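You operate a simulated robot arm through the tools that you are given. There is no shell and no other tool.

The job below is to be done with a simulated two-armed robot. You get a single attempt, and the scene is never put back.

## Task
Wash the socks on wool at 30; the water is off.
Fine: open the red valve lever, set both dials, press start and wait for End; then dial off and shut the valve again.

It is judged by the outcome, as a careful person would: the job done as asked, and still so three seconds after it is handed in. It fails if anything else is knocked over, pushed out of place, dropped, spilled or broken.

## Robot
Two 7-joint arms with fingered hands on one trunk that stands fixed in place. Base frame: the origin is at the foot of the trunk, x ahead of it, y to its left, z up; the work surface is at about z = 0.89. Units: m, rad, N and s.
The left shoulder is at [0.07, 0.172, 1.522], the right one opposite. Payload 5 kg a hand.
The tool frame of a hand sits at the grasp point between the pads (the TCP): z along the fingers, y along the line on which they close. The tips reach 0.043 m beyond it. The gripper opens to 0.144 m. The gripper's body begins 0.05 m behind the TCP. The gripper is a hand of 5 fingers: y runs from the thumb to the fingers, the wrist lies at [-0.021, -0.124, -0.221] in the tool frame, and closing takes about 1.5 s.
Orientation is that of the tool frame in the base frame, as [roll, pitch, yaw] about the fixed x, y, z axes, in that order (R = Rz(yaw) Ry(pitch) Rx(roll)). With the fingers straight down and the wrist toward the robot, the tool's x, y and z point along [0, 1, 0], [1, 0, 0] and [0, 0, -1] of the base frame.

## Interface
- The arms move only by the tool send_rows. It takes "left_rows", "right_rows" or both (then of equal length, played together; a hand with none holds still); each is a list of rows, each a list of 3 entries, a list of its own where there are three numbers: the closure, from 0 (fully open) to 1 (shut), then the shift along the tool's x, y, z in m, then the turn, a rotation vector about the tool's x, y, z in degrees. In form: [[gripper, [dx, dy, dz], [rx, ry, rz]], ...]. A call has 1 to 20 rows; each row is the pose to reach, as a shift and turn from the pose commanded when the call began, along the tool's axes at that moment. A row lasts 0.2 s, in which the tool goes at most 0.05 m and 0.15 rad; a call with a longer step from one row to the next is refused whole, and so is a gripper value outside its range. Where a pose cannot be reached the arm comes as near as it can. A force on the tool above 50 N (or 10 N above the force at the start of the call, whichever is more), or a blocked arm, ends the call early, and 0.2 s more pass. The fingers move at their own pace (about 0.045 m/s each) and stop on an object; they squeeze with about 31 N. The grip force told is the motor's: it shows also when the fingers shut on nothing. Time passes only in rows, and 0.2 s behind the last, so rows that repeat a pose let the fingers close. It gives the time, the measured TCP pose, the force on the tool (base axes), the opening and the grip force at its end, in the units of the frame above (readings bear some noise), with the torque about the TCP (base axes, N m) and any sound that the robot's microphone picked up, and new pictures: "pictures" is both (left out), scene, wrist or none (wrist: the cameras of the hands that moved).
- Cameras (640 x 400 px; columns grow to the right, rows downward): "scene" is now at [0.1226, 0.0215, 1.7472]; the picture's right is [0.24, -0.97, -0.00], its down [-0.73, -0.18, -0.66] and it looks along [0.64, 0.16, -0.75] (base axes); focal length 323 px, centre (320, 200). "left" rides on the left gripper at [-0.086, -0.109, -0.168] in its tool frame; the picture's right is [-0.80, -0.28, 0.53], its down [0.54, -0.73, 0.42] and it looks along [0.27, 0.63, 0.73] (tool axes); focal length 275 px, centre (320, 200). "right" rides on the right gripper at [0.086, -0.108, -0.168] in its tool frame; the picture's right is [-0.80, 0.28, -0.53], its down [-0.54, -0.73, 0.42] and it looks along [-0.27, 0.63, 0.73] (tool axes); focal length 275 px, centre (320, 200). There is no depth. A picture from a camera that has moved, and an enlarged one, comes with that camera's place and axes in the base frame and with its lens. The place of the scene camera against the robot may be out by one fixed shift of up to 0.018 m in any direction.
- move_column(by): slides the trunk up (or, below 0, down) by that many m; the arms and the scene camera ride with it, the base frame stays. It gives what a move gives, with no picture.
- hand_shape(shape, hand): the hand has 5 fingers and takes this shape, open, in about a second: jaw (thumb against the fingers, like two jaws); tri (thumb and two fingers); tip (a fingertip pinch); poke (one finger out to press); point (the index stretched); flat (the hand flat); cup (the hand cupped); fist (a fist). The gripper value then closes the fingers along that shape, each until it touches; the sizes above hold for jaw. It gives what a move gives, with no picture.
- aim_head(pan, tilt): turns the head with the scene camera to pan (to the left, within 1.501 rad either way) and tilt (down, from -0.506 to 1.204), counted from straight ahead of the robot. It gives what a move gives, and a new picture of the scene camera.
- close_up(camera, box): a new picture of the part [left, top, right, bottom] of that camera's present view, enlarged. It takes no simulated time.
- job_done(): hands the job in; it is judged then, once.

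Places have to be worked out from the pictures, the camera data and where the tool is seen. Open the grippers and draw the arms clear of the work before you hand the job in, unless the task says otherwise.

The tools are called by a JSON object that holds its "op" and its "data". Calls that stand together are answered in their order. send_rows: Moves the arms, as the interface text tells. Its arguments: {"type":"object","properties":{"left_rows":{"type":"array","items":{"type":"array"}},"right_rows":{"type":"array","items":{"type":"array"}},"pictures":{"type":"string","enum":["both","scene","wrist","none"]}},"required":[]} The other tools are called the same way: move_column (by) slides the trunk up or down; hand_shape (shape, hand) gives the hand a shape; aim_head (pan, tilt) turns the head that bears the scene camera; close_up (camera, box) takes an enlarged picture of a part of a camera's view; job_done () hands the job in.

At the start:

```text
clock: 0.0
left_tool_pos: [0.5162, 0.3079, 1.1929]
left_tool_rot: [-3.14, 0.001, 1.569]
left_contact_force: [-0.4, 0.8, 0.0]
left_torque: [-0.03, 0.01, 0.01]
left_opening: 0.1437
left_grasp_force: 0.0
left_shape: jaw
right_tool_pos: [0.7777, -0.2155, 1.2429]
right_tool_rot: [3.141, -0.001, 1.57]
right_contact_force: [-0.8, -0.7, 0.2]
right_torque: [-0.01, 0.0, -0.01]
right_opening: 0.1435
right_grasp_force: 0.0
right_shape: jaw
trunk travel left (down, up): [-0.619, 0.321]
head pan, tilt: [0.241, 0.848]
```

scene: 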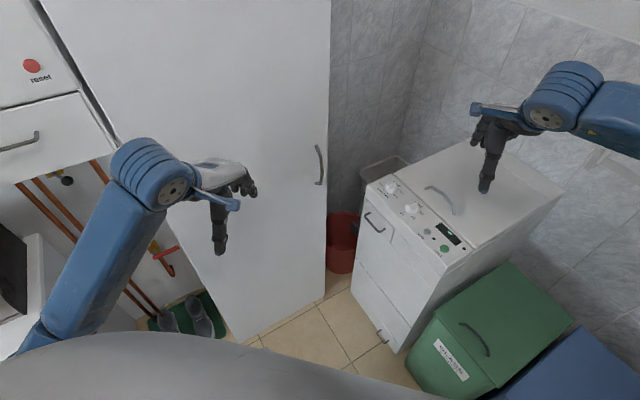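
right: 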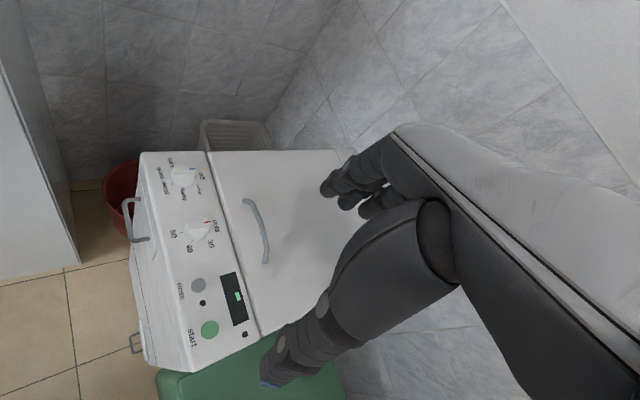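
left: 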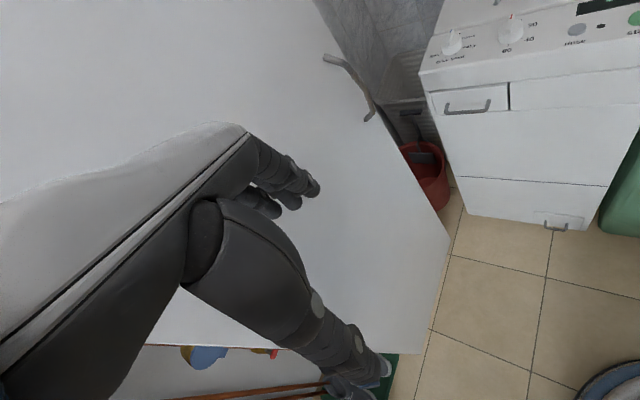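

I'll start by looking more closely at the washer's panel and the valve area in the current views.

{"op": "close_up", "data": {"camera": "scene", "box": [340, 140, 500, 280]}}

{"op": "close_up", "data": {"camera": "right", "box": [130, 140, 290, 370]}}

{"op": "close_up", "data": {"camera": "scene", "box": [0, 120, 240, 340]}}

```text
2.86 times, centred on (420, 210) of scene
camera zoom: at [0.1226, 0.0215, 1.7472], right [0.24, -0.97, 0.0], down [-0.73, -0.18, -0.66], along [0.64, 0.16, -0.75], focal length 924 px, centre (34, 171)
```

zoom: 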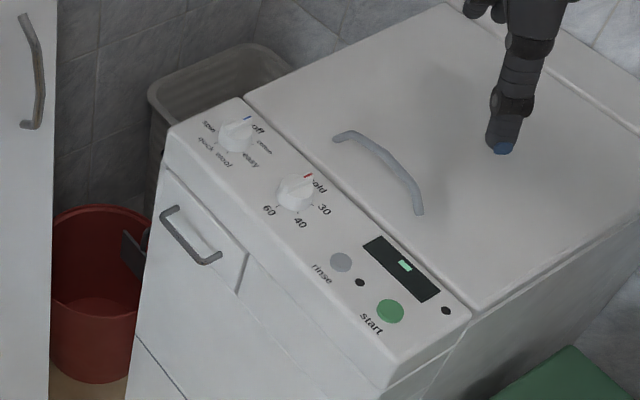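

```text
1.74 times, centred on (210, 255) of right
camera zoom: at [0.6686, -0.1297, 1.4117], right [0.28, -0.8, 0.53], down [-0.73, -0.54, -0.42], along [0.63, -0.27, -0.73], focal length 479 px, centre (511, 104)
```

zoom: 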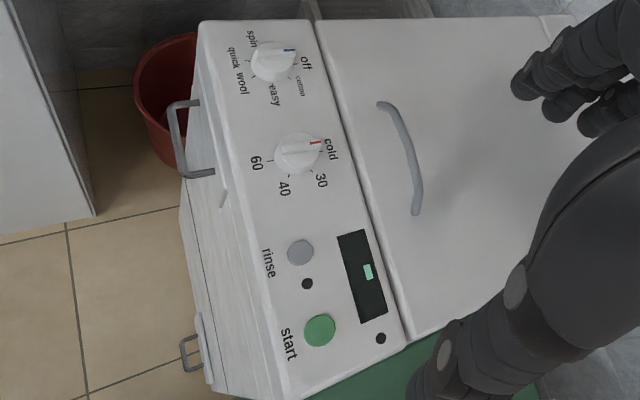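

```text
1.82 times, centred on (120, 230) of scene
camera zoom: at [0.1226, 0.0215, 1.7472], right [0.24, -0.97, 0.0], down [-0.73, -0.18, -0.66], along [0.64, 0.16, -0.75], focal length 588 px, centre (684, 146)
```

zoom: 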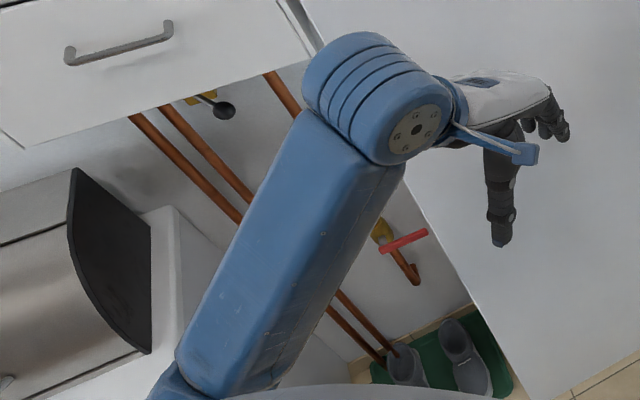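

The panel shows a programme dial (blue pointer at off) and a temperature dial (red pointer at cold); the red lever is on the wall at the left, partly hidden by the left arm. I turn the head to the left to see the valve better.

{"op": "aim_head", "data": {"pan": 0.9, "tilt": 0.75}}

```text
clock: 1.0
left_tool_pos: [0.5165, 0.3077, 1.1929]
left_tool_rot: [-3.139, 0.0, 1.571]
left_contact_force: [0.5, -0.7, 0.3]
left_torque: [0.01, -0.02, 0.01]
left_opening: 0.1441
left_grasp_force: 0.1
left_shape: jaw
right_tool_pos: [0.7783, -0.2159, 1.2434]
right_tool_rot: [3.141, 0.0, 1.57]
right_contact_force: [-0.7, -0.2, -0.7]
right_torque: [0.01, 0.03, -0.01]
right_opening: 0.1437
right_grasp_force: 0.1
right_shape: jaw
trunk travel left (down, up): [-0.619, 0.321]
head pan, tilt: [0.901, 0.75]
camera scene: at [0.0981, 0.0677, 1.755], right [0.78, -0.62, 0.0], down [-0.42, -0.53, -0.73], along [0.45, 0.57, -0.68], focal length 323 px, centre (320, 200)
```

scene: 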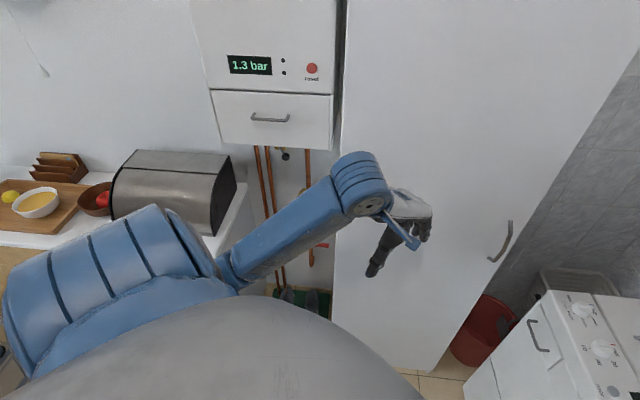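

The second view shows a boiler with pipes underneath on the wall; the red lever is around [0.6, 0.75, 0.7], behind the left forearm. I move the left hand back a little and turn it toward that wall, so that its wrist camera sees the valve.

{"op": "send_rows", "data": {"left_rows": [[0, [0.016, -0.02, 0], [0, 0, -7]], [0, [0.032, -0.04, 0], [0, 0, -14]], [0, [0.048, -0.06, 0], [0, 0, -21]], [0, [0.064, -0.08, 0], [0, 0, -28]], [0, [0.08, -0.1, 0], [0, 0, -35]], [0, [0.09, -0.12, 0], [0, 0, -42]]]}}

```text
clock: 2.4
left_tool_pos: [0.478, 0.424, 1.162]
left_tool_rot: [-3.139, -0.002, 2.306]
left_contact_force: [0.0, 0.4, 0.6]
left_torque: [-0.04, -0.02, 0.01]
left_opening: 0.1438
left_grasp_force: 0.1
left_shape: jaw
left hand out of reach, approached as far as the arm can: row 1, 2, 3, 4, 5, 6
right_tool_pos: [0.7775, -0.2163, 1.2447]
right_tool_rot: [3.141, 0.001, 1.571]
right_contact_force: [0.5, 0.3, -0.1]
right_torque: [0.02, -0.01, 0.0]
right_opening: 0.1437
right_grasp_force: 0.0
right_shape: jaw
trunk travel left (down, up): [-0.619, 0.321]
head pan, tilt: [0.901, 0.75]
camera scene: at [0.0978, 0.0676, 1.7551], right [0.78, -0.62, 0.0], down [-0.42, -0.53, -0.73], along [0.45, 0.57, -0.68], focal length 323 px, centre (320, 200)
camera left: at [0.4554, 0.2886, 1.3296], right [0.32, -0.78, -0.53], down [-0.9, -0.09, -0.42], along [0.28, 0.62, -0.73], focal length 275 px, centre (320, 200)
```

scene: 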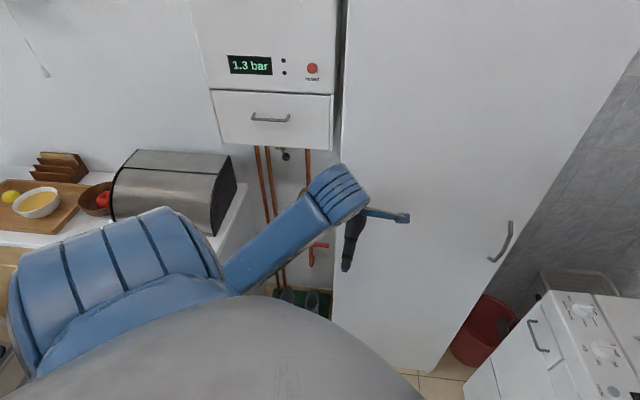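
left: 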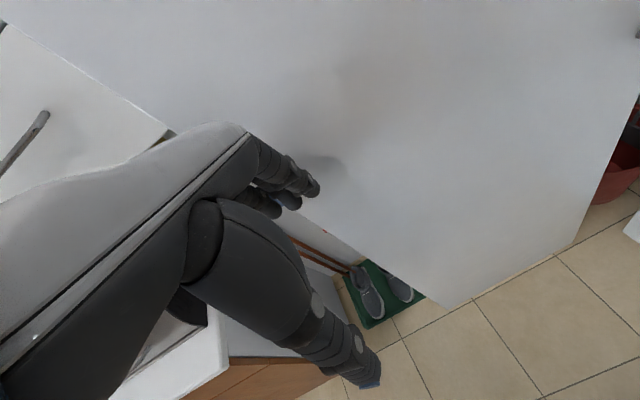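

The lever is now visible in the scene view near (318, 245), beside the cupboard's side. I zoom in on it and the pipes.

{"op": "close_up", "data": {"camera": "scene", "box": [240, 140, 350, 310]}}

{"op": "close_up", "data": {"camera": "left", "box": [270, 200, 430, 330]}}

```text
2.35 times, centred on (295, 225) of scene
camera zoom: at [0.0978, 0.0676, 1.7551], right [0.78, -0.62, 0.0], down [-0.42, -0.53, -0.73], along [0.45, 0.57, -0.68], focal length 761 px, centre (379, 141)
```

zoom: 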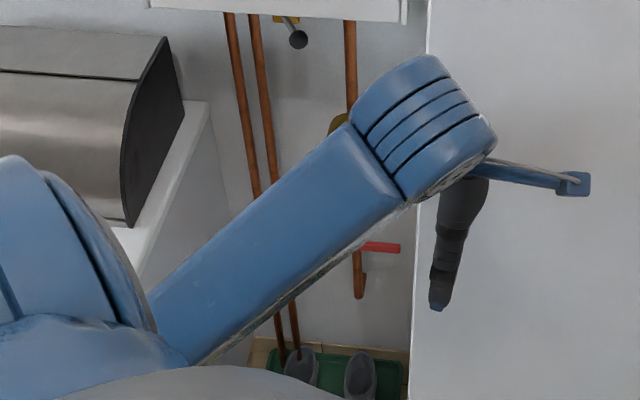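

```text
3.08 times, centred on (350, 265) of left
camera zoom: at [0.4554, 0.2886, 1.3296], right [0.32, -0.78, -0.53], down [-0.9, -0.09, -0.42], along [0.28, 0.62, -0.73], focal length 847 px, centre (228, 0)
```

zoom: 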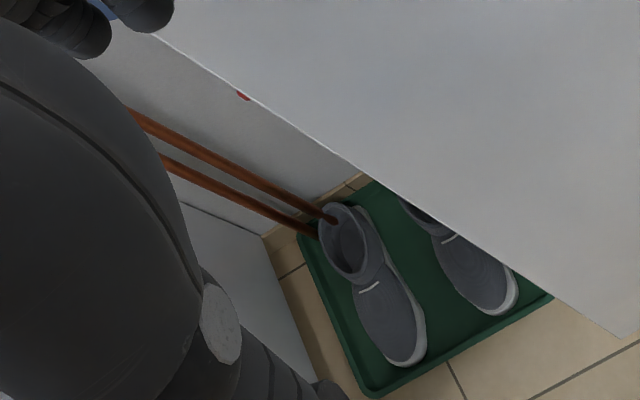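

The lever sits deep in the niche between the counter and the tall cupboard, near the wall at roughly z 0.55, so the trunk must come down for the left arm. First I raise the right hand well above the washer and pull the view to the right to check what is around there before lowering.

{"op": "send_rows", "data": {"right_rows": [[0, [0, 0, -0.05], [0, 0, 0]], [0, [0, 0, -0.1], [0, 0, 0]], [0, [0, 0, -0.15], [0, 0, 0]], [0, [0, 0, -0.2], [0, 0, 0]], [0, [0, 0, -0.25], [0, 0, 0]], [0, [0, 0, -0.3], [0, 0, 0]], [0, [0, 0, -0.35], [0, 0, 0]], [0, [0, 0, -0.4], [0, 0, 0]]], "pictures": "wrist"}}

{"op": "aim_head", "data": {"pan": -0.5, "tilt": 0.9}}

```text
clock: 4.2
left_tool_pos: [0.4778, 0.425, 1.1615]
left_tool_rot: [-3.138, -0.001, 2.303]
left_contact_force: [-0.4, -0.5, 0.4]
left_torque: [-0.01, -0.03, 0.0]
left_opening: 0.1436
left_grasp_force: 0.1
left_shape: jaw
right_tool_pos: [0.7758, -0.2141, 1.645]
right_tool_rot: [-3.139, 0.001, 1.571]
right_contact_force: [-0.9, -0.2, -0.6]
right_torque: [-0.02, -0.02, -0.02]
right_opening: 0.1438
right_grasp_force: 0.1
right_shape: jaw
trunk travel left (down, up): [-0.619, 0.321]
head pan, tilt: [0.901, 0.75]
camera right: at [0.6673, -0.1278, 1.8129], right [0.28, -0.8, 0.53], down [-0.73, -0.54, -0.42], along [0.63, -0.27, -0.73], focal length 275 px, centre (320, 200)
```

right: 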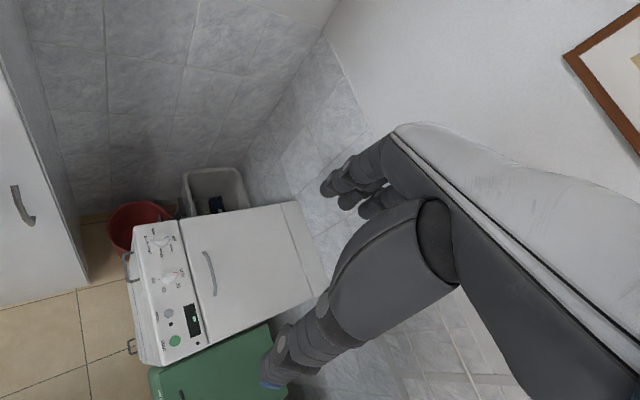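

```text
clock: 5.8
left_tool_pos: [0.4782, 0.4243, 1.1622]
left_tool_rot: [-3.14, -0.003, 2.303]
left_contact_force: [-0.4, 0.0, 0.1]
left_torque: [-0.01, 0.03, -0.01]
left_opening: 0.1438
left_grasp_force: 0.1
left_shape: jaw
right_tool_pos: [0.7776, -0.2156, 1.6437]
right_tool_rot: [3.141, 0.001, 1.57]
right_contact_force: [-0.2, 0.8, 0.0]
right_torque: [-0.02, 0.02, 0.0]
right_opening: 0.1436
right_grasp_force: 0.1
right_shape: jaw
trunk travel left (down, up): [-0.619, 0.321]
head pan, tilt: [-0.499, 0.901]
camera scene: at [0.1131, -0.0334, 1.7431], right [-0.48, -0.88, 0.0], down [-0.69, 0.37, -0.62], along [0.55, -0.3, -0.78], focal length 323 px, centre (320, 200)
```

scene: 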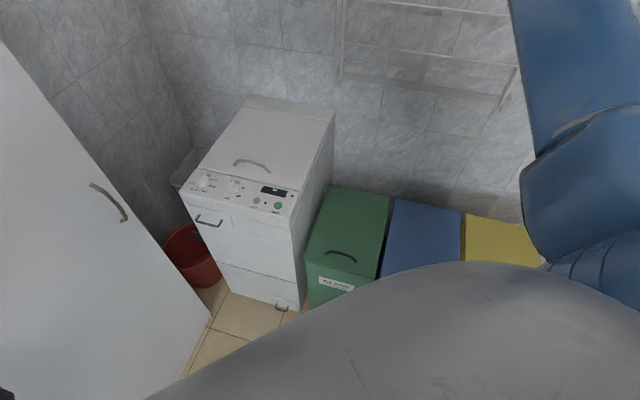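

The bins on the right are low and clear of the arm. I lower the trunk in two steps and then look into the niche with the head.

{"op": "move_column", "data": {"by": -0.3}}

{"op": "aim_head", "data": {"pan": 0.95, "tilt": 0.6}}

```text
clock: 8.8
left_tool_pos: [0.4786, 0.4241, 0.8624]
left_tool_rot: [-3.139, -0.002, 2.303]
left_contact_force: [-0.1, -0.1, 0.0]
left_torque: [0.03, 0.02, 0.0]
left_opening: 0.1435
left_grasp_force: 0.2
left_shape: jaw
right_tool_pos: [0.7779, -0.2147, 1.3444]
right_tool_rot: [3.14, 0.0, 1.572]
right_contact_force: [1.0, 0.3, -0.5]
right_torque: [0.01, 0.01, -0.02]
right_opening: 0.1436
right_grasp_force: 0.1
right_shape: jaw
trunk travel left (down, up): [-0.319, 0.621]
head pan, tilt: [-0.499, 0.901]
```

```text
clock: 10.3
left_tool_pos: [0.4784, 0.4242, 0.8627]
left_tool_rot: [-3.139, -0.002, 2.304]
left_contact_force: [0.5, -0.1, 0.2]
left_torque: [0.02, -0.02, 0.03]
left_opening: 0.1437
left_grasp_force: 0.0
left_shape: jaw
right_tool_pos: [0.7775, -0.2147, 1.3437]
right_tool_rot: [3.141, 0.0, 1.571]
right_contact_force: [0.1, -0.5, -0.7]
right_torque: [0.01, 0.02, 0.01]
right_opening: 0.1436
right_grasp_force: 0.0
right_shape: jaw
trunk travel left (down, up): [-0.319, 0.621]
head pan, tilt: [0.949, 0.6]
camera scene: at [0.098, 0.0747, 1.4679], right [0.81, -0.58, 0.0], down [-0.33, -0.46, -0.82], along [0.48, 0.67, -0.57], focal length 323 px, centre (320, 200)
```

scene: 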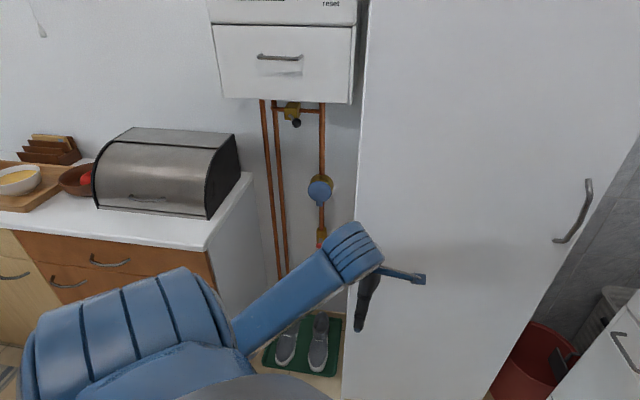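

The pipe with a blue meter and, below it, the valve body are now seen; the lever itself is just behind the forearm. I lower the trunk another 0.25 m, which brings the arm below the line of sight to the lever.

{"op": "move_column", "data": {"by": -0.25}}

{"op": "aim_head", "data": {"pan": 0.9, "tilt": 0.5}}

{"op": "close_up", "data": {"camera": "left", "box": [0, 0, 640, 400]}}

```text
clock: 12.9
left_tool_pos: [0.4797, 0.4242, 0.613]
left_tool_rot: [-3.139, -0.003, 2.303]
left_contact_force: [-0.7, 0.1, 1.4]
left_torque: [0.0, -0.01, 0.02]
left_opening: 0.1436
left_grasp_force: 0.0
left_shape: jaw
right_tool_pos: [0.7775, -0.2147, 1.0948]
right_tool_rot: [3.142, 0.0, 1.569]
right_contact_force: [-0.9, 0.2, -0.4]
right_torque: [0.02, -0.02, 0.01]
right_opening: 0.1438
right_grasp_force: 0.1
right_shape: jaw
trunk travel left (down, up): [-0.069, 0.871]
head pan, tilt: [0.949, 0.6]
```

```text
clock: 13.6
left_tool_pos: [0.4792, 0.4234, 0.6123]
left_tool_rot: [-3.139, 0.0, 2.304]
left_contact_force: [-0.9, -0.6, 0.3]
left_torque: [-0.03, 0.02, -0.03]
left_opening: 0.1435
left_grasp_force: 0.1
left_shape: jaw
right_tool_pos: [0.7775, -0.2148, 1.0936]
right_tool_rot: [3.141, 0.0, 1.572]
right_contact_force: [0.3, 0.0, -0.1]
right_torque: [0.02, 0.01, 0.02]
right_opening: 0.1439
right_grasp_force: 0.1
right_shape: jaw
trunk travel left (down, up): [-0.069, 0.871]
head pan, tilt: [0.901, 0.499]
camera scene: at [0.1029, 0.0741, 1.227], right [0.78, -0.62, 0.0], down [-0.3, -0.38, -0.88], along [0.54, 0.69, -0.48], focal length 323 px, centre (320, 200)
```

scene: 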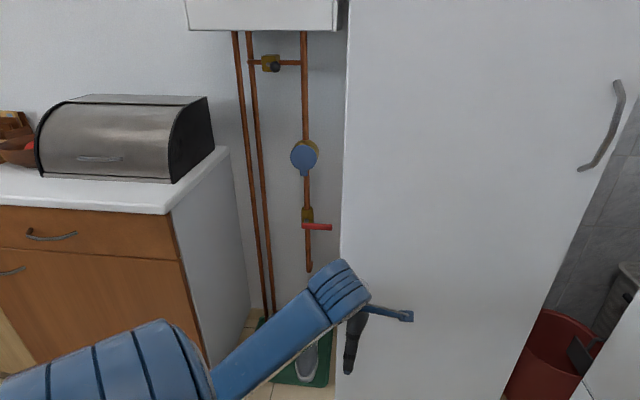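

```text
1.00 times, centred on (320, 200) of left (not enlarged: the box is as wide or as high as the picture)
camera zoom: at [0.4553, 0.2885, 0.7795], right [0.32, -0.78, -0.53], down [-0.9, -0.08, -0.42], along [0.28, 0.62, -0.73], focal length 275 px, centre (320, 200)
```

zoom: 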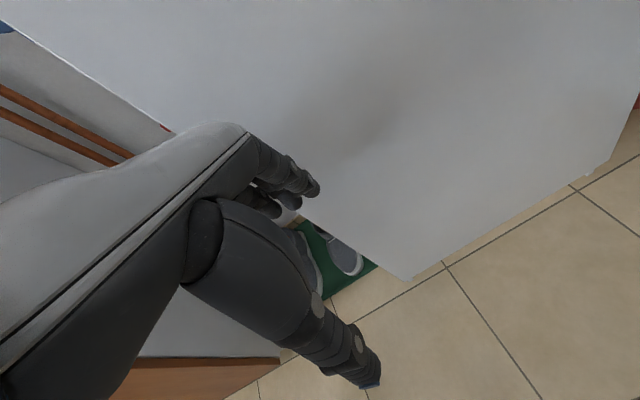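

Now the red lever is clearly in view at about (318, 226), pointing right from the valve body on the vertical pipe. I zoom in on it.

{"op": "close_up", "data": {"camera": "scene", "box": [270, 190, 350, 280]}}

{"op": "close_up", "data": {"camera": "scene", "box": [220, 20, 360, 290]}}

```text
4.44 times, centred on (310, 235) of scene
camera zoom: at [0.1029, 0.0741, 1.227], right [0.78, -0.62, 0.0], down [-0.3, -0.38, -0.88], along [0.54, 0.69, -0.48], focal length 1437 px, centre (364, 44)
```

zoom: 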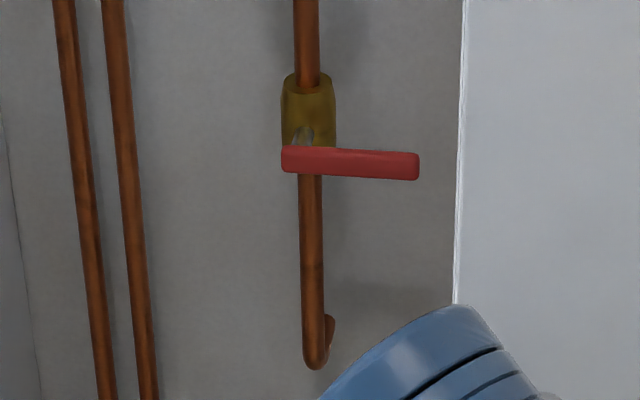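

```text
1.48 times, centred on (290, 155) of scene
camera zoom: at [0.1029, 0.0741, 1.227], right [0.78, -0.62, 0.0], down [-0.3, -0.38, -0.88], along [0.54, 0.69, -0.48], focal length 479 px, centre (364, 267)
```

zoom: 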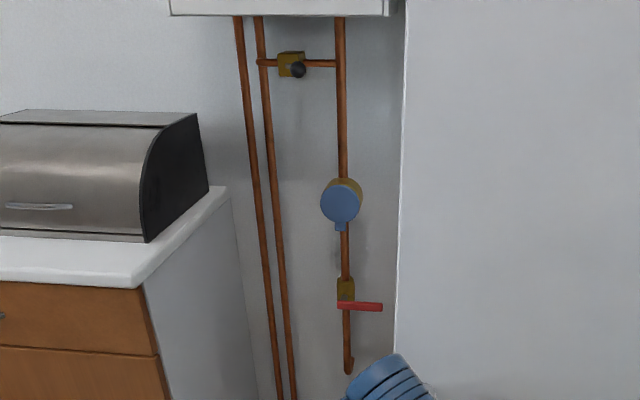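

From several views I put the lever's pivot at about [0.62, 0.82, 0.64] and its tip at about [0.69, 0.76, 0.63], about 0.2 m behind the cupboard's front face. I slide the left hand left so that it faces the niche opening.

{"op": "send_rows", "data": {"left_rows": [[0, [0.04, 0, 0], [0, 0, 0]], [0, [0.08, 0, 0], [0, 0, 0]], [0, [0.12, 0, 0], [0, 0, 0]], [0, [0.15, 0, 0], [0, 0, 0]]]}}

```text
clock: 14.6
left_tool_pos: [0.3927, 0.5508, 0.6039]
left_tool_rot: [-3.138, 0.0, 2.303]
left_contact_force: [0.5, 0.1, -0.2]
left_torque: [0.0, 0.0, -0.01]
left_opening: 0.1439
left_grasp_force: 0.0
left_shape: jaw
left hand out of reach, approached as far as the arm can: row 1, 2, 3, 4
right_tool_pos: [0.7778, -0.2155, 1.0944]
right_tool_rot: [-3.141, 0.0, 1.571]
right_contact_force: [0.4, 0.1, -0.9]
right_torque: [0.01, 0.0, 0.01]
right_opening: 0.1439
right_grasp_force: 0.1
right_shape: jaw
trunk travel left (down, up): [-0.069, 0.871]
head pan, tilt: [0.901, 0.499]
camera scene: at [0.1026, 0.0742, 1.2271], right [0.78, -0.62, 0.0], down [-0.3, -0.38, -0.88], along [0.55, 0.69, -0.48], focal length 323 px, centre (320, 200)
camera left: at [0.3682, 0.4156, 0.7709], right [0.32, -0.78, -0.53], down [-0.9, -0.08, -0.42], along [0.28, 0.62, -0.73], focal length 275 px, centre (320, 200)
```

scene: 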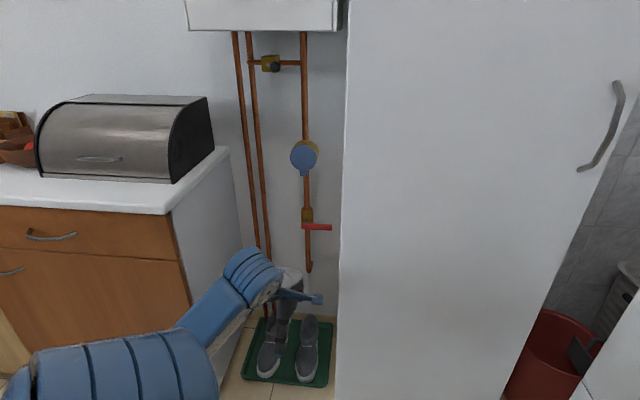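
left: 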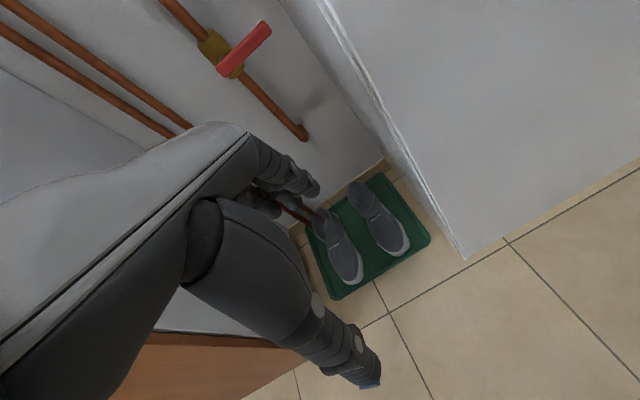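

The wrist camera now sees the lever directly, and it agrees with my estimate (tip near [0.692, 0.760, 0.625]). I zoom in for a finer look at the lever and stem.

{"op": "close_up", "data": {"camera": "left", "box": [180, 0, 300, 100]}}

{"op": "close_up", "data": {"camera": "scene", "box": [285, 195, 345, 245]}}

```text
4.00 times, centred on (240, 50) of left
camera zoom: at [0.3682, 0.4156, 0.7709], right [0.32, -0.78, -0.53], down [-0.9, -0.08, -0.42], along [0.28, 0.62, -0.73], focal length 1101 px, centre (640, 800)
```

zoom: 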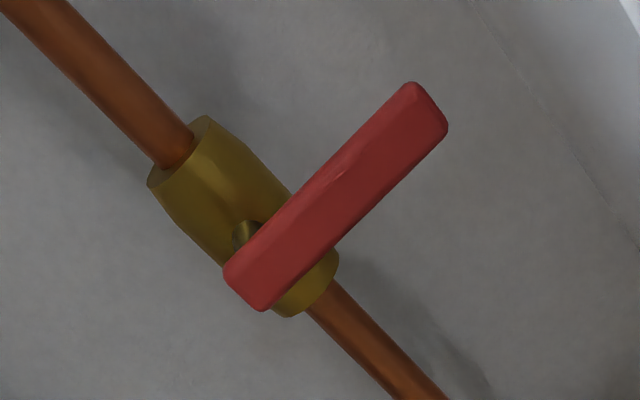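

```text
8.00 times, centred on (315, 220) of scene
camera zoom: at [0.1026, 0.0742, 1.2271], right [0.78, -0.62, 0.0], down [-0.3, -0.38, -0.88], along [0.55, 0.69, -0.48], focal length 2586 px, centre (360, 40)
```

zoom: 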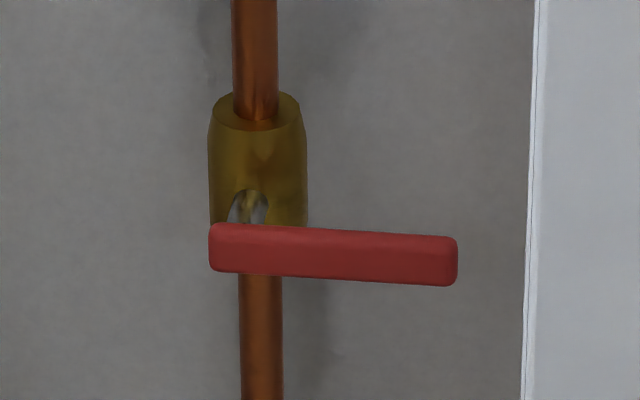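

The lever is a plain bar of about 0.1 m across the pipe, so closed. I try the "point" shape on the left hand, in free space, to see where the index finger goes.

{"op": "hand_shape", "data": {"shape": "point", "hand": "left"}}

{"op": "close_up", "data": {"camera": "left", "box": [0, 0, 640, 400]}}

{"op": "close_up", "data": {"camera": "scene", "box": [200, 180, 360, 380]}}

```text
clock: 15.5
left_tool_pos: [0.3918, 0.5512, 0.6032]
left_tool_rot: [-3.138, -0.001, 2.304]
left_contact_force: [0.5, 0.1, 0.7]
left_torque: [-0.02, 0.01, 0.04]
left_opening: 0.1365
left_grasp_force: 0.0
left_shape: point
right_tool_pos: [0.7775, -0.2158, 1.095]
right_tool_rot: [3.141, 0.001, 1.572]
right_contact_force: [0.6, 0.6, 0.5]
right_torque: [0.0, 0.04, -0.03]
right_opening: 0.1437
right_grasp_force: 0.0
right_shape: jaw
trunk travel left (down, up): [-0.069, 0.871]
head pan, tilt: [0.901, 0.499]
```

```text
1.00 times, centred on (320, 200) of left (not enlarged: the box is as wide or as high as the picture)
camera zoom: at [0.3686, 0.4154, 0.7707], right [0.32, -0.78, -0.53], down [-0.9, -0.08, -0.42], along [0.28, 0.62, -0.73], focal length 275 px, centre (320, 200)
```

zoom: 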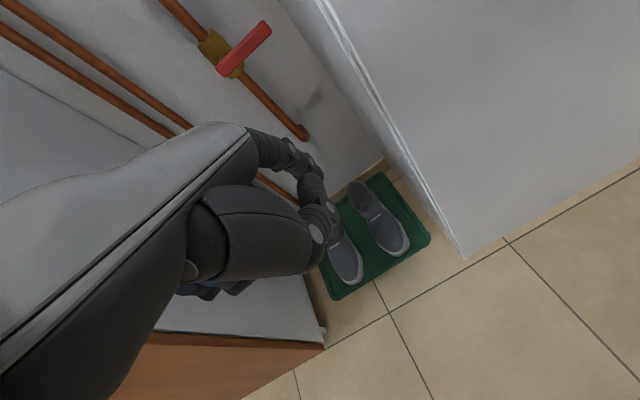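

```text
2.00 times, centred on (280, 280) of scene
camera zoom: at [0.1029, 0.0742, 1.227], right [0.78, -0.62, 0.0], down [-0.3, -0.38, -0.88], along [0.55, 0.69, -0.48], focal length 647 px, centre (400, 40)
```

zoom: 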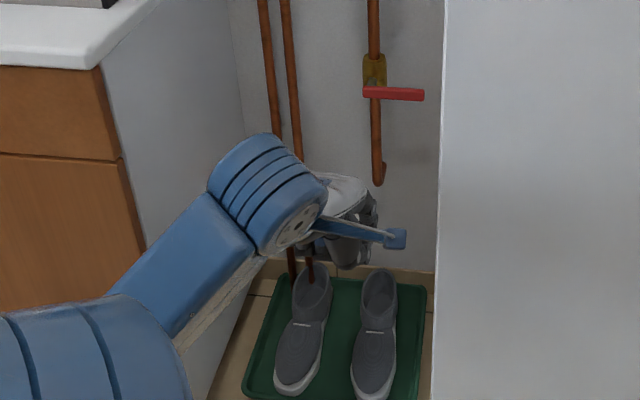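

The "point" shape does not give an obviously better finger, so I go back to the jaw shape, whose geometry is known. Then I pitch the left hand up so that the fingers point toward the wall, checking reachability.

{"op": "hand_shape", "data": {"shape": "jaw", "hand": "left"}}

{"op": "send_rows", "data": {"left_rows": [[0, [0, 0, -0.005], [-8, 0, 0]], [0, [0, 0, -0.01], [-16, 0, 0]], [0, [0, 0, -0.015], [-24, 0, 0]], [0, [0, 0, -0.02], [-32, 0, 0]], [0, [0, 0, -0.025], [-40, 0, 0]], [0, [0, 0, -0.03], [-48, 0, 0]], [0, [0, 0, -0.03], [-56, 0, 0]], [0, [0, 0, -0.03], [-60, 0, 0]]]}}

```text
clock: 16.4
left_tool_pos: [0.391, 0.5507, 0.6042]
left_tool_rot: [-3.138, -0.002, 2.303]
left_contact_force: [-0.5, 0.5, -0.5]
left_torque: [-0.02, -0.01, 0.01]
left_opening: 0.1437
left_grasp_force: 0.1
left_shape: jaw
right_tool_pos: [0.7765, -0.216, 1.0947]
right_tool_rot: [-3.141, 0.0, 1.57]
right_contact_force: [0.8, -0.7, 0.5]
right_torque: [0.01, 0.0, -0.02]
right_opening: 0.1435
right_grasp_force: 0.1
right_shape: jaw
trunk travel left (down, up): [-0.069, 0.871]
head pan, tilt: [0.901, 0.499]
```

```text
clock: 18.4
left_tool_pos: [0.3956, 0.5601, 0.6429]
left_tool_rot: [2.078, -0.155, 2.2]
left_contact_force: [1.5, -2.3, 0.1]
left_torque: [0.1, 0.03, 0.18]
left_opening: 0.1442
left_grasp_force: 0.0
left_shape: jaw
left hand out of reach, approached as far as the arm can: row 1, 2, 3, 4, 5, 6
right_tool_pos: [0.7784, -0.2209, 1.0886]
right_tool_rot: [-3.137, 0.0, 1.562]
right_contact_force: [1.5, -3.2, -2.8]
right_torque: [0.36, 0.2, 0.05]
right_opening: 0.1441
right_grasp_force: 0.0
right_shape: jaw
trunk travel left (down, up): [-0.069, 0.871]
head pan, tilt: [0.901, 0.499]
stopped in row 8 (left hand): the arm was blocked; the commanded pose is now the measured one
camera scene: at [0.1018, 0.0751, 1.224], right [0.78, -0.62, 0.0], down [-0.3, -0.38, -0.88], along [0.55, 0.69, -0.48], focal length 323 px, centre (320, 200)
camera left: at [0.2834, 0.3761, 0.615], right [0.68, -0.38, -0.63], down [-0.38, 0.55, -0.75], along [0.62, 0.75, 0.23], focal length 275 px, centre (320, 200)
```

scene: 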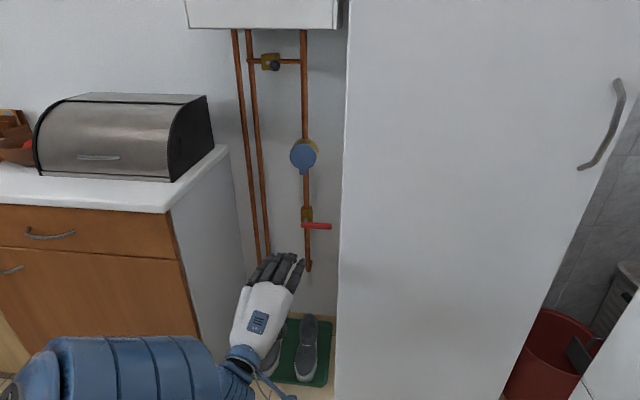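
left: 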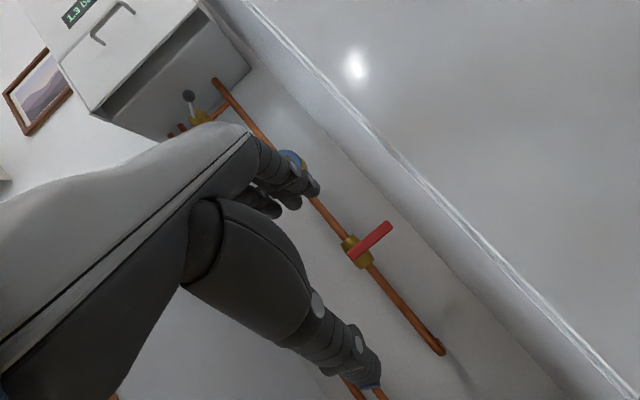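

The hand now points at the wall about 29° downward, but the arm came up against something (probably its own body, as it is folded close). Moving forward unfolds it, so I close the fingers into a beak and move forward and up toward a point above the lever, stopping before it.

{"op": "send_rows", "data": {"left_rows": [[0.3, [0.003, 0.017, 0.016], [0, 0, 0]], [0.6, [0.006, 0.035, 0.033], [0, 0, 0]], [1, [0.009, 0.052, 0.05], [0, 0, 0]], [1, [0.012, 0.069, 0.066], [0, 0, 0]], [1, [0.015, 0.086, 0.083], [0, 0, 0]], [1, [0.018, 0.103, 0.099], [0, 0, 0]], [1, [0.021, 0.12, 0.115], [0, 0, 0]], [1, [0.0257, 0.138, 0.132], [0, 0, 0]], [1, [0.0257, 0.138, 0.132], [0, 0, 0]]]}}

```text
clock: 20.4
left_tool_pos: [0.5317, 0.6842, 0.707]
left_tool_rot: [2.075, -0.144, 2.214]
left_contact_force: [-1.1, 0.7, 0.7]
left_torque: [-0.01, 0.01, -0.01]
left_opening: 0.0
left_grasp_force: 18.9
left_shape: jaw
right_tool_pos: [0.7785, -0.2185, 1.0919]
right_tool_rot: [-3.14, -0.002, 1.567]
right_contact_force: [0.0, 0.2, 0.2]
right_torque: [0.03, -0.02, 0.0]
right_opening: 0.1441
right_grasp_force: 0.1
right_shape: jaw
trunk travel left (down, up): [-0.069, 0.871]
head pan, tilt: [0.901, 0.499]
camera scene: at [0.1027, 0.074, 1.2271], right [0.78, -0.62, 0.0], down [-0.3, -0.38, -0.88], along [0.55, 0.69, -0.48], focal length 323 px, centre (320, 200)
camera left: at [0.4218, 0.4992, 0.6802], right [0.69, -0.37, -0.61], down [-0.38, 0.54, -0.75], along [0.61, 0.76, 0.23], focal length 275 px, centre (320, 200)
```

scene: 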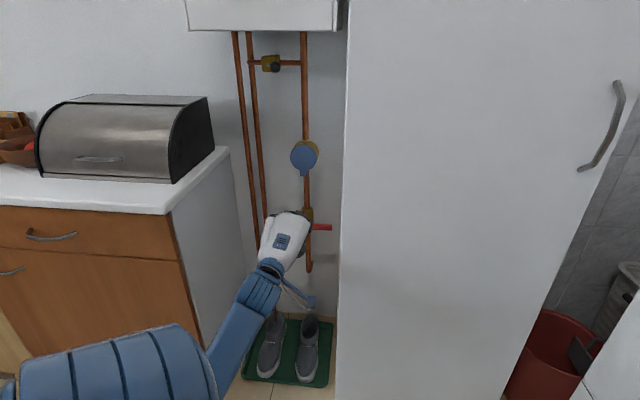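
left: 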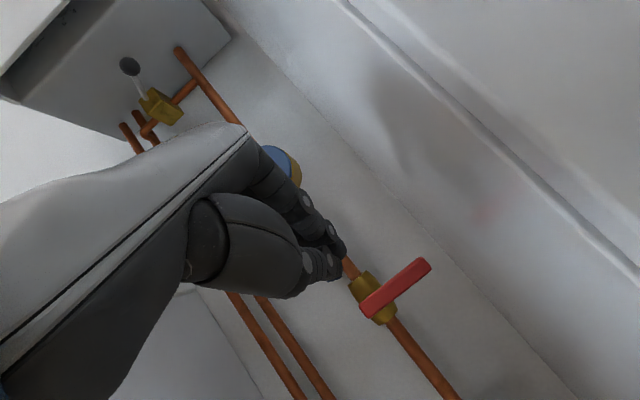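

The arm is free again. The lever, from these wrist views, runs from about [0.636, 0.835, 0.618] (pivot) to [0.698, 0.767, 0.617] (tip); the beak tip is at about [0.56, 0.71, 0.687]. I move the beak forward to just short of and above the lever's plane.

{"op": "send_rows", "data": {"left_rows": [[1, [-0.001, 0.013, 0.027], [0, 0, 0]], [1, [-0.002, 0.026, 0.055], [0, 0, 0]], [1, [-0.003, 0.039, 0.083], [0, 0, 0]], [1, [-0.0045, 0.052, 0.11], [0, 0, 0]]]}}

{"op": "close_up", "data": {"camera": "scene", "box": [255, 180, 355, 280]}}

{"op": "close_up", "data": {"camera": "left", "box": [260, 180, 480, 350]}}

```text
clock: 21.4
left_tool_pos: [0.6313, 0.7547, 0.698]
left_tool_rot: [2.074, -0.143, 2.216]
left_contact_force: [-0.6, 0.3, -0.6]
left_torque: [0.03, -0.05, -0.01]
left_opening: 0.0
left_grasp_force: 31.7
left_shape: jaw
right_tool_pos: [0.7786, -0.2186, 1.092]
right_tool_rot: [-3.138, 0.0, 1.568]
right_contact_force: [0.5, -0.3, 0.6]
right_torque: [-0.02, 0.02, 0.0]
right_opening: 0.144
right_grasp_force: 0.1
right_shape: jaw
trunk travel left (down, up): [-0.069, 0.871]
head pan, tilt: [0.901, 0.499]
camera scene: at [0.1033, 0.0744, 1.2269], right [0.78, -0.62, 0.0], down [-0.3, -0.38, -0.88], along [0.54, 0.69, -0.48], focal length 323 px, centre (320, 200)
camera left: at [0.5211, 0.5692, 0.6715], right [0.69, -0.37, -0.62], down [-0.38, 0.54, -0.75], along [0.61, 0.76, 0.23], focal length 275 px, centre (320, 200)
```

scene: 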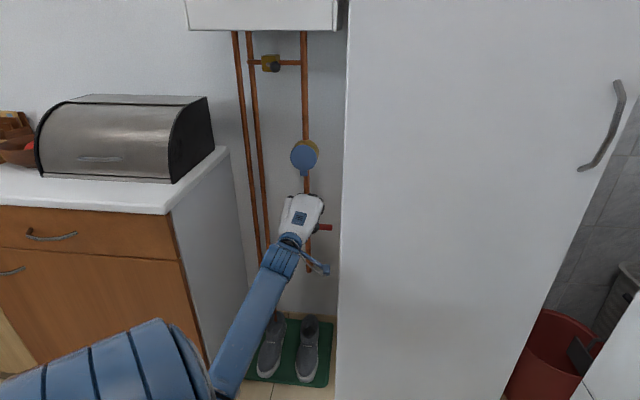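
left: 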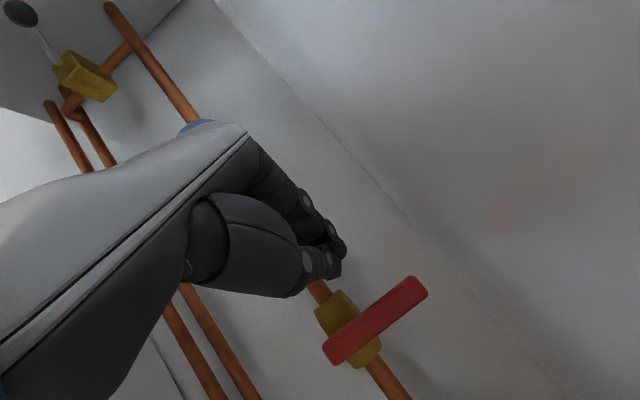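

```text
4.00 times, centred on (305, 230) of scene
camera zoom: at [0.1033, 0.0744, 1.2269], right [0.78, -0.62, 0.0], down [-0.3, -0.38, -0.88], along [0.54, 0.69, -0.48], focal length 1293 px, centre (380, 80)
```

zoom: 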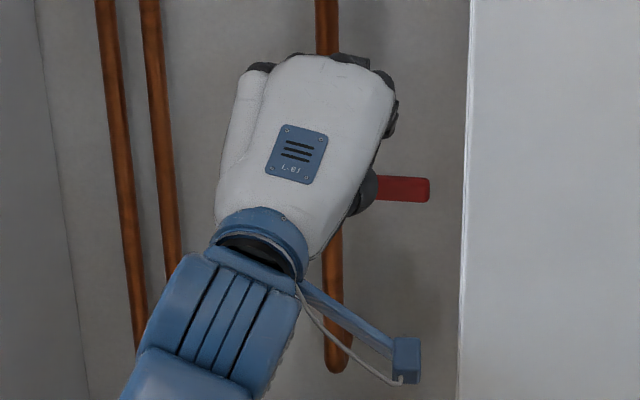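

```text
2.35 times, centred on (370, 265) of left
camera zoom: at [0.5211, 0.5692, 0.6715], right [0.69, -0.37, -0.62], down [-0.38, 0.54, -0.75], along [0.61, 0.76, 0.23], focal length 648 px, centre (202, 47)
```

zoom: 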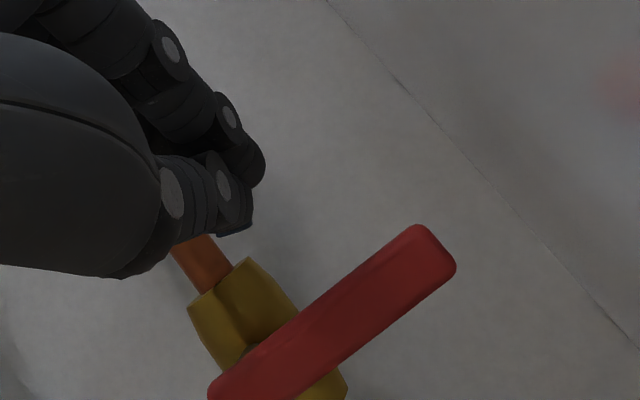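

The beak is at about n=1.01, some 5 cm above the lever bar, which lies at around n=1.03–1.045 (toward the wall). I advance about 4 cm, shifting 2 cm toward the lever's free end and keeping the height.

{"op": "send_rows", "data": {"left_rows": [[1, [-0.0055, 0.0077, 0.0123], [0, 0, 0]], [1, [-0.011, 0.0153, 0.0246], [0, 0, 0]], [1, [-0.0164, 0.023, 0.0369], [0, 0, 0]]]}}

{"op": "close_up", "data": {"camera": "scene", "box": [255, 180, 355, 280]}}

{"op": "close_up", "data": {"camera": "left", "box": [260, 180, 480, 350]}}

```text
clock: 22.1
left_tool_pos: [0.6734, 0.7693, 0.6986]
left_tool_rot: [2.071, -0.143, 2.218]
left_contact_force: [-6.1, 3.0, -0.3]
left_torque: [0.03, 0.2, -1.58]
left_opening: 0.0
left_grasp_force: 31.3
left_shape: jaw
right_tool_pos: [0.7783, -0.2181, 1.0932]
right_tool_rot: [-3.141, 0.0, 1.568]
right_contact_force: [-0.2, -0.1, 0.1]
right_torque: [0.0, 0.0, -0.02]
right_opening: 0.1438
right_grasp_force: 0.1
right_shape: jaw
trunk travel left (down, up): [-0.069, 0.871]
head pan, tilt: [0.901, 0.499]
camera scene: at [0.1023, 0.0748, 1.227], right [0.78, -0.62, 0.0], down [-0.3, -0.38, -0.88], along [0.54, 0.69, -0.48], focal length 323 px, centre (320, 200)
camera left: at [0.564, 0.5833, 0.6717], right [0.7, -0.37, -0.61], down [-0.38, 0.54, -0.75], along [0.61, 0.76, 0.23], focal length 275 px, centre (320, 200)
```

scene: 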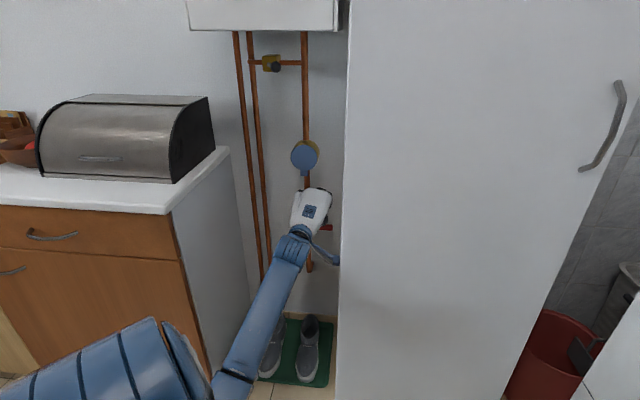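
left: 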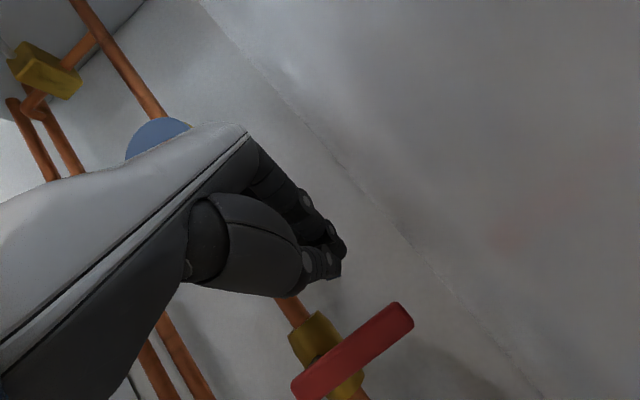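

```text
4.00 times, centred on (305, 230) of scene
camera zoom: at [0.1023, 0.0748, 1.227], right [0.78, -0.62, 0.0], down [-0.3, -0.38, -0.88], along [0.54, 0.69, -0.48], focal length 1293 px, centre (380, 80)
```

zoom: 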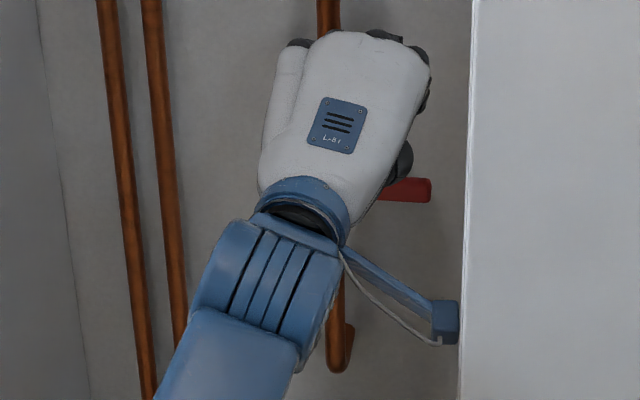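

```text
2.35 times, centred on (370, 265) of left
camera zoom: at [0.564, 0.5833, 0.6717], right [0.7, -0.37, -0.61], down [-0.38, 0.54, -0.75], along [0.61, 0.76, 0.23], focal length 648 px, centre (202, 47)
```

zoom: 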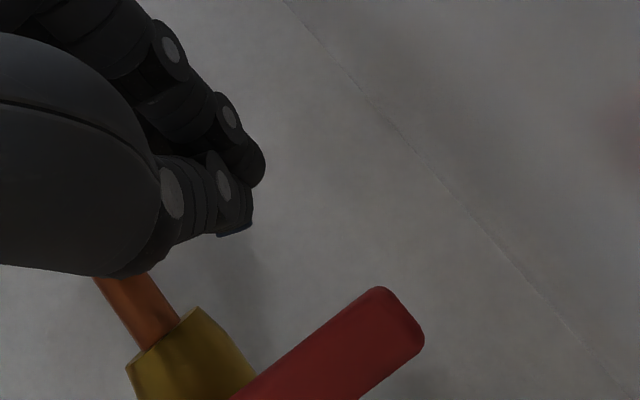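

The force of about 6 N comes from the camera bracket grazing the cupboard's side, and the row of closed fingers would press too near the pivot. I shift left away from the cupboard and back out about 10 cm, to try the one-finger "poke" shape instead.

{"op": "send_rows", "data": {"left_rows": [[1, [0.0296, -0.0049, 0], [0, 0, 0]], [1, [0.027, -0.021, -0.029], [0, 0, 0]], [1, [0.0244, -0.037, -0.059], [0, 0, 0]], [1, [0.0218, -0.052, -0.0878], [0, 0, 0]]], "pictures": "none"}}

{"op": "hand_shape", "data": {"shape": "poke", "hand": "left"}}

{"op": "close_up", "data": {"camera": "left", "box": [0, 0, 640, 400]}}

{"op": "close_up", "data": {"camera": "scene", "box": [235, 180, 355, 280]}}

```text
clock: 23.1
left_tool_pos: [0.5809, 0.7235, 0.7006]
left_tool_rot: [2.074, -0.144, 2.216]
left_contact_force: [-0.5, -0.3, -0.7]
left_torque: [-0.03, 0.01, 0.03]
left_opening: 0.0003
left_grasp_force: 31.1
left_shape: jaw
right_tool_pos: [0.7781, -0.22, 1.0933]
right_tool_rot: [-3.14, 0.0, 1.564]
right_contact_force: [0.6, -0.1, 0.6]
right_torque: [0.03, -0.01, -0.02]
right_opening: 0.1438
right_grasp_force: 0.1
right_shape: jaw
trunk travel left (down, up): [-0.069, 0.871]
head pan, tilt: [0.901, 0.499]
```

```text
clock: 24.1
left_tool_pos: [0.5815, 0.7236, 0.7008]
left_tool_rot: [2.074, -0.144, 2.214]
left_contact_force: [-0.2, -0.2, 0.0]
left_torque: [-0.03, -0.02, 0.03]
left_opening: 0.0002
left_grasp_force: 0.1
left_shape: poke
right_tool_pos: [0.7784, -0.2188, 1.0929]
right_tool_rot: [-3.138, -0.002, 1.568]
right_contact_force: [0.4, 0.0, 0.6]
right_torque: [0.01, -0.02, -0.03]
right_opening: 0.1439
right_grasp_force: 0.1
right_shape: jaw
trunk travel left (down, up): [-0.069, 0.871]
head pan, tilt: [0.901, 0.499]
```

```text
1.00 times, centred on (320, 200) of left (not enlarged: the box is as wide or as high as the picture)
camera zoom: at [0.4709, 0.5386, 0.6728], right [0.69, -0.37, -0.61], down [-0.38, 0.54, -0.75], along [0.61, 0.76, 0.23], focal length 275 px, centre (320, 200)
```

zoom: 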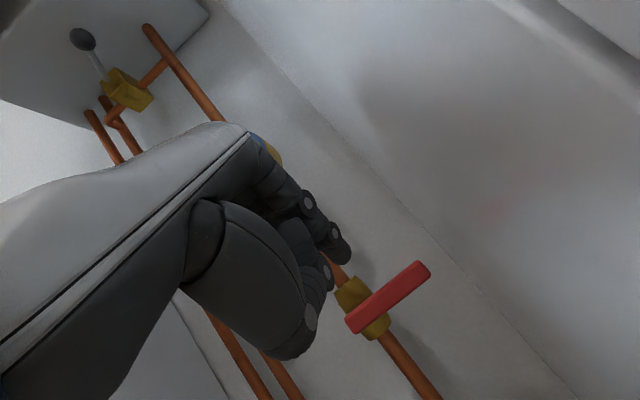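

```text
4.00 times, centred on (295, 230) of scene
camera zoom: at [0.1029, 0.0742, 1.227], right [0.78, -0.62, 0.0], down [-0.3, -0.38, -0.88], along [0.55, 0.69, -0.48], focal length 1293 px, centre (420, 80)
```

zoom: 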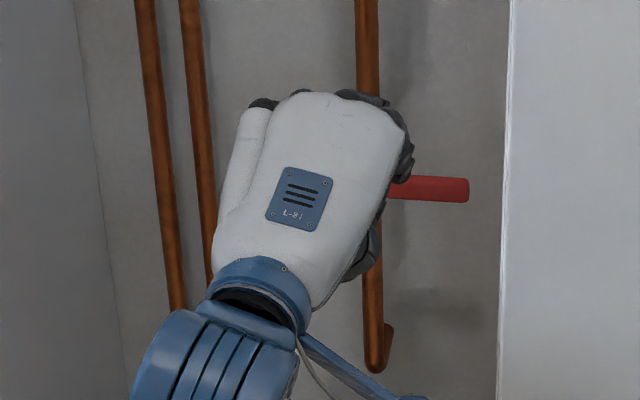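

In "poke" the index alone sticks out along the tool's z axis, with the others curled back: good for the lever. I turn the hand 12° clockwise to keep the bracket off the cupboard and bring the index tip just above the lever near its free end.

{"op": "send_rows", "data": {"left_rows": [[0, [0, 0, 0], [-0.86, -5.2, 2.87]], [0, [0, 0, 0.0], [-1.72, -10.4, 5.73]], [0, [-0.0048, 0.0116, 0.0314], [-1.72, -10.4, 5.73]], [0, [-0.0096, 0.0231, 0.0627], [-1.72, -10.4, 5.73]], [0, [-0.0145, 0.0347, 0.0941], [-1.72, -10.4, 5.73]]]}}

{"op": "close_up", "data": {"camera": "scene", "box": [255, 180, 355, 280]}}

{"op": "close_up", "data": {"camera": "left", "box": [260, 180, 480, 350]}}

```text
clock: 25.2
left_tool_pos: [0.6681, 0.7753, 0.6827]
left_tool_rot: [2.074, -0.145, 2.008]
left_contact_force: [0.4, -0.3, -0.8]
left_torque: [-0.01, -0.03, 0.02]
left_opening: 0.0
left_grasp_force: 0.1
left_shape: poke
right_tool_pos: [0.7792, -0.2187, 1.0913]
right_tool_rot: [-3.138, 0.0, 1.567]
right_contact_force: [-0.2, 0.5, 0.2]
right_torque: [-0.03, 0.04, 0.01]
right_opening: 0.1441
right_grasp_force: 0.0
right_shape: jaw
trunk travel left (down, up): [-0.069, 0.871]
head pan, tilt: [0.901, 0.499]
camera scene: at [0.1036, 0.0744, 1.2269], right [0.78, -0.62, 0.0], down [-0.3, -0.38, -0.88], along [0.54, 0.69, -0.48], focal length 323 px, centre (320, 200)
camera left: at [0.5212, 0.616, 0.6547], right [0.6, -0.51, -0.62], down [-0.26, 0.6, -0.75], along [0.76, 0.61, 0.23], focal length 275 px, centre (320, 200)
```

scene: 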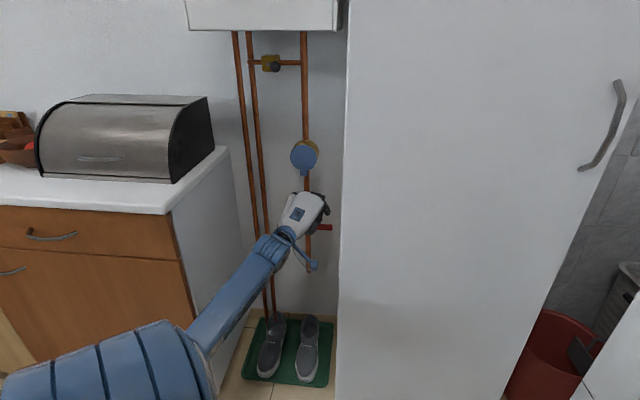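
left: 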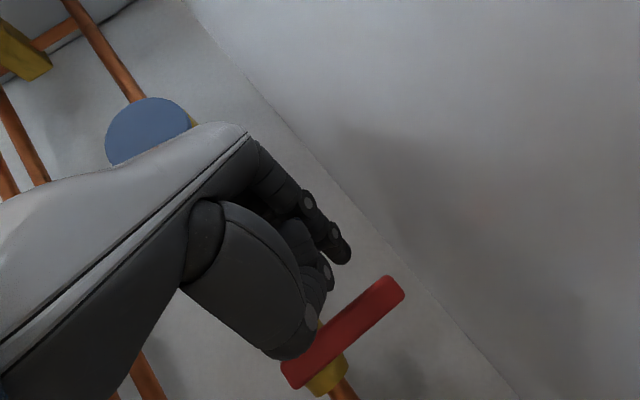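

```text
4.00 times, centred on (305, 230) of scene
camera zoom: at [0.1036, 0.0744, 1.2269], right [0.78, -0.62, 0.0], down [-0.3, -0.38, -0.88], along [0.54, 0.69, -0.48], focal length 1293 px, centre (380, 80)
```

zoom: 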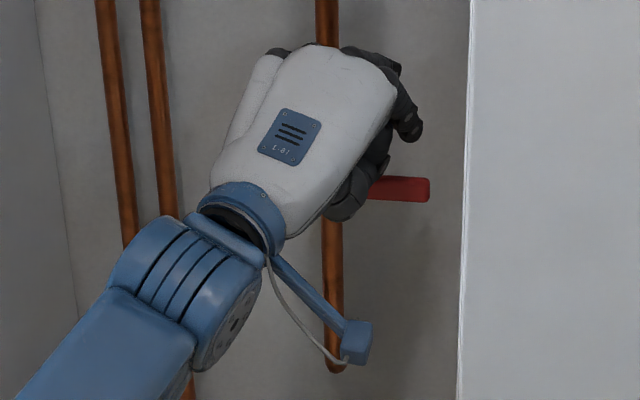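

```text
2.35 times, centred on (370, 265) of left
camera zoom: at [0.5212, 0.616, 0.6547], right [0.6, -0.51, -0.62], down [-0.26, 0.6, -0.75], along [0.76, 0.61, 0.23], focal length 648 px, centre (202, 47)
```

zoom: 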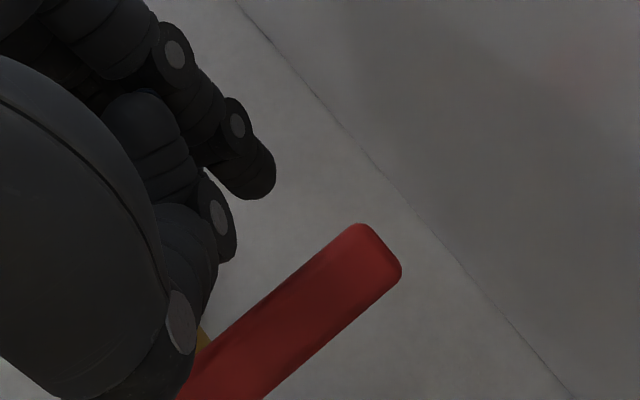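

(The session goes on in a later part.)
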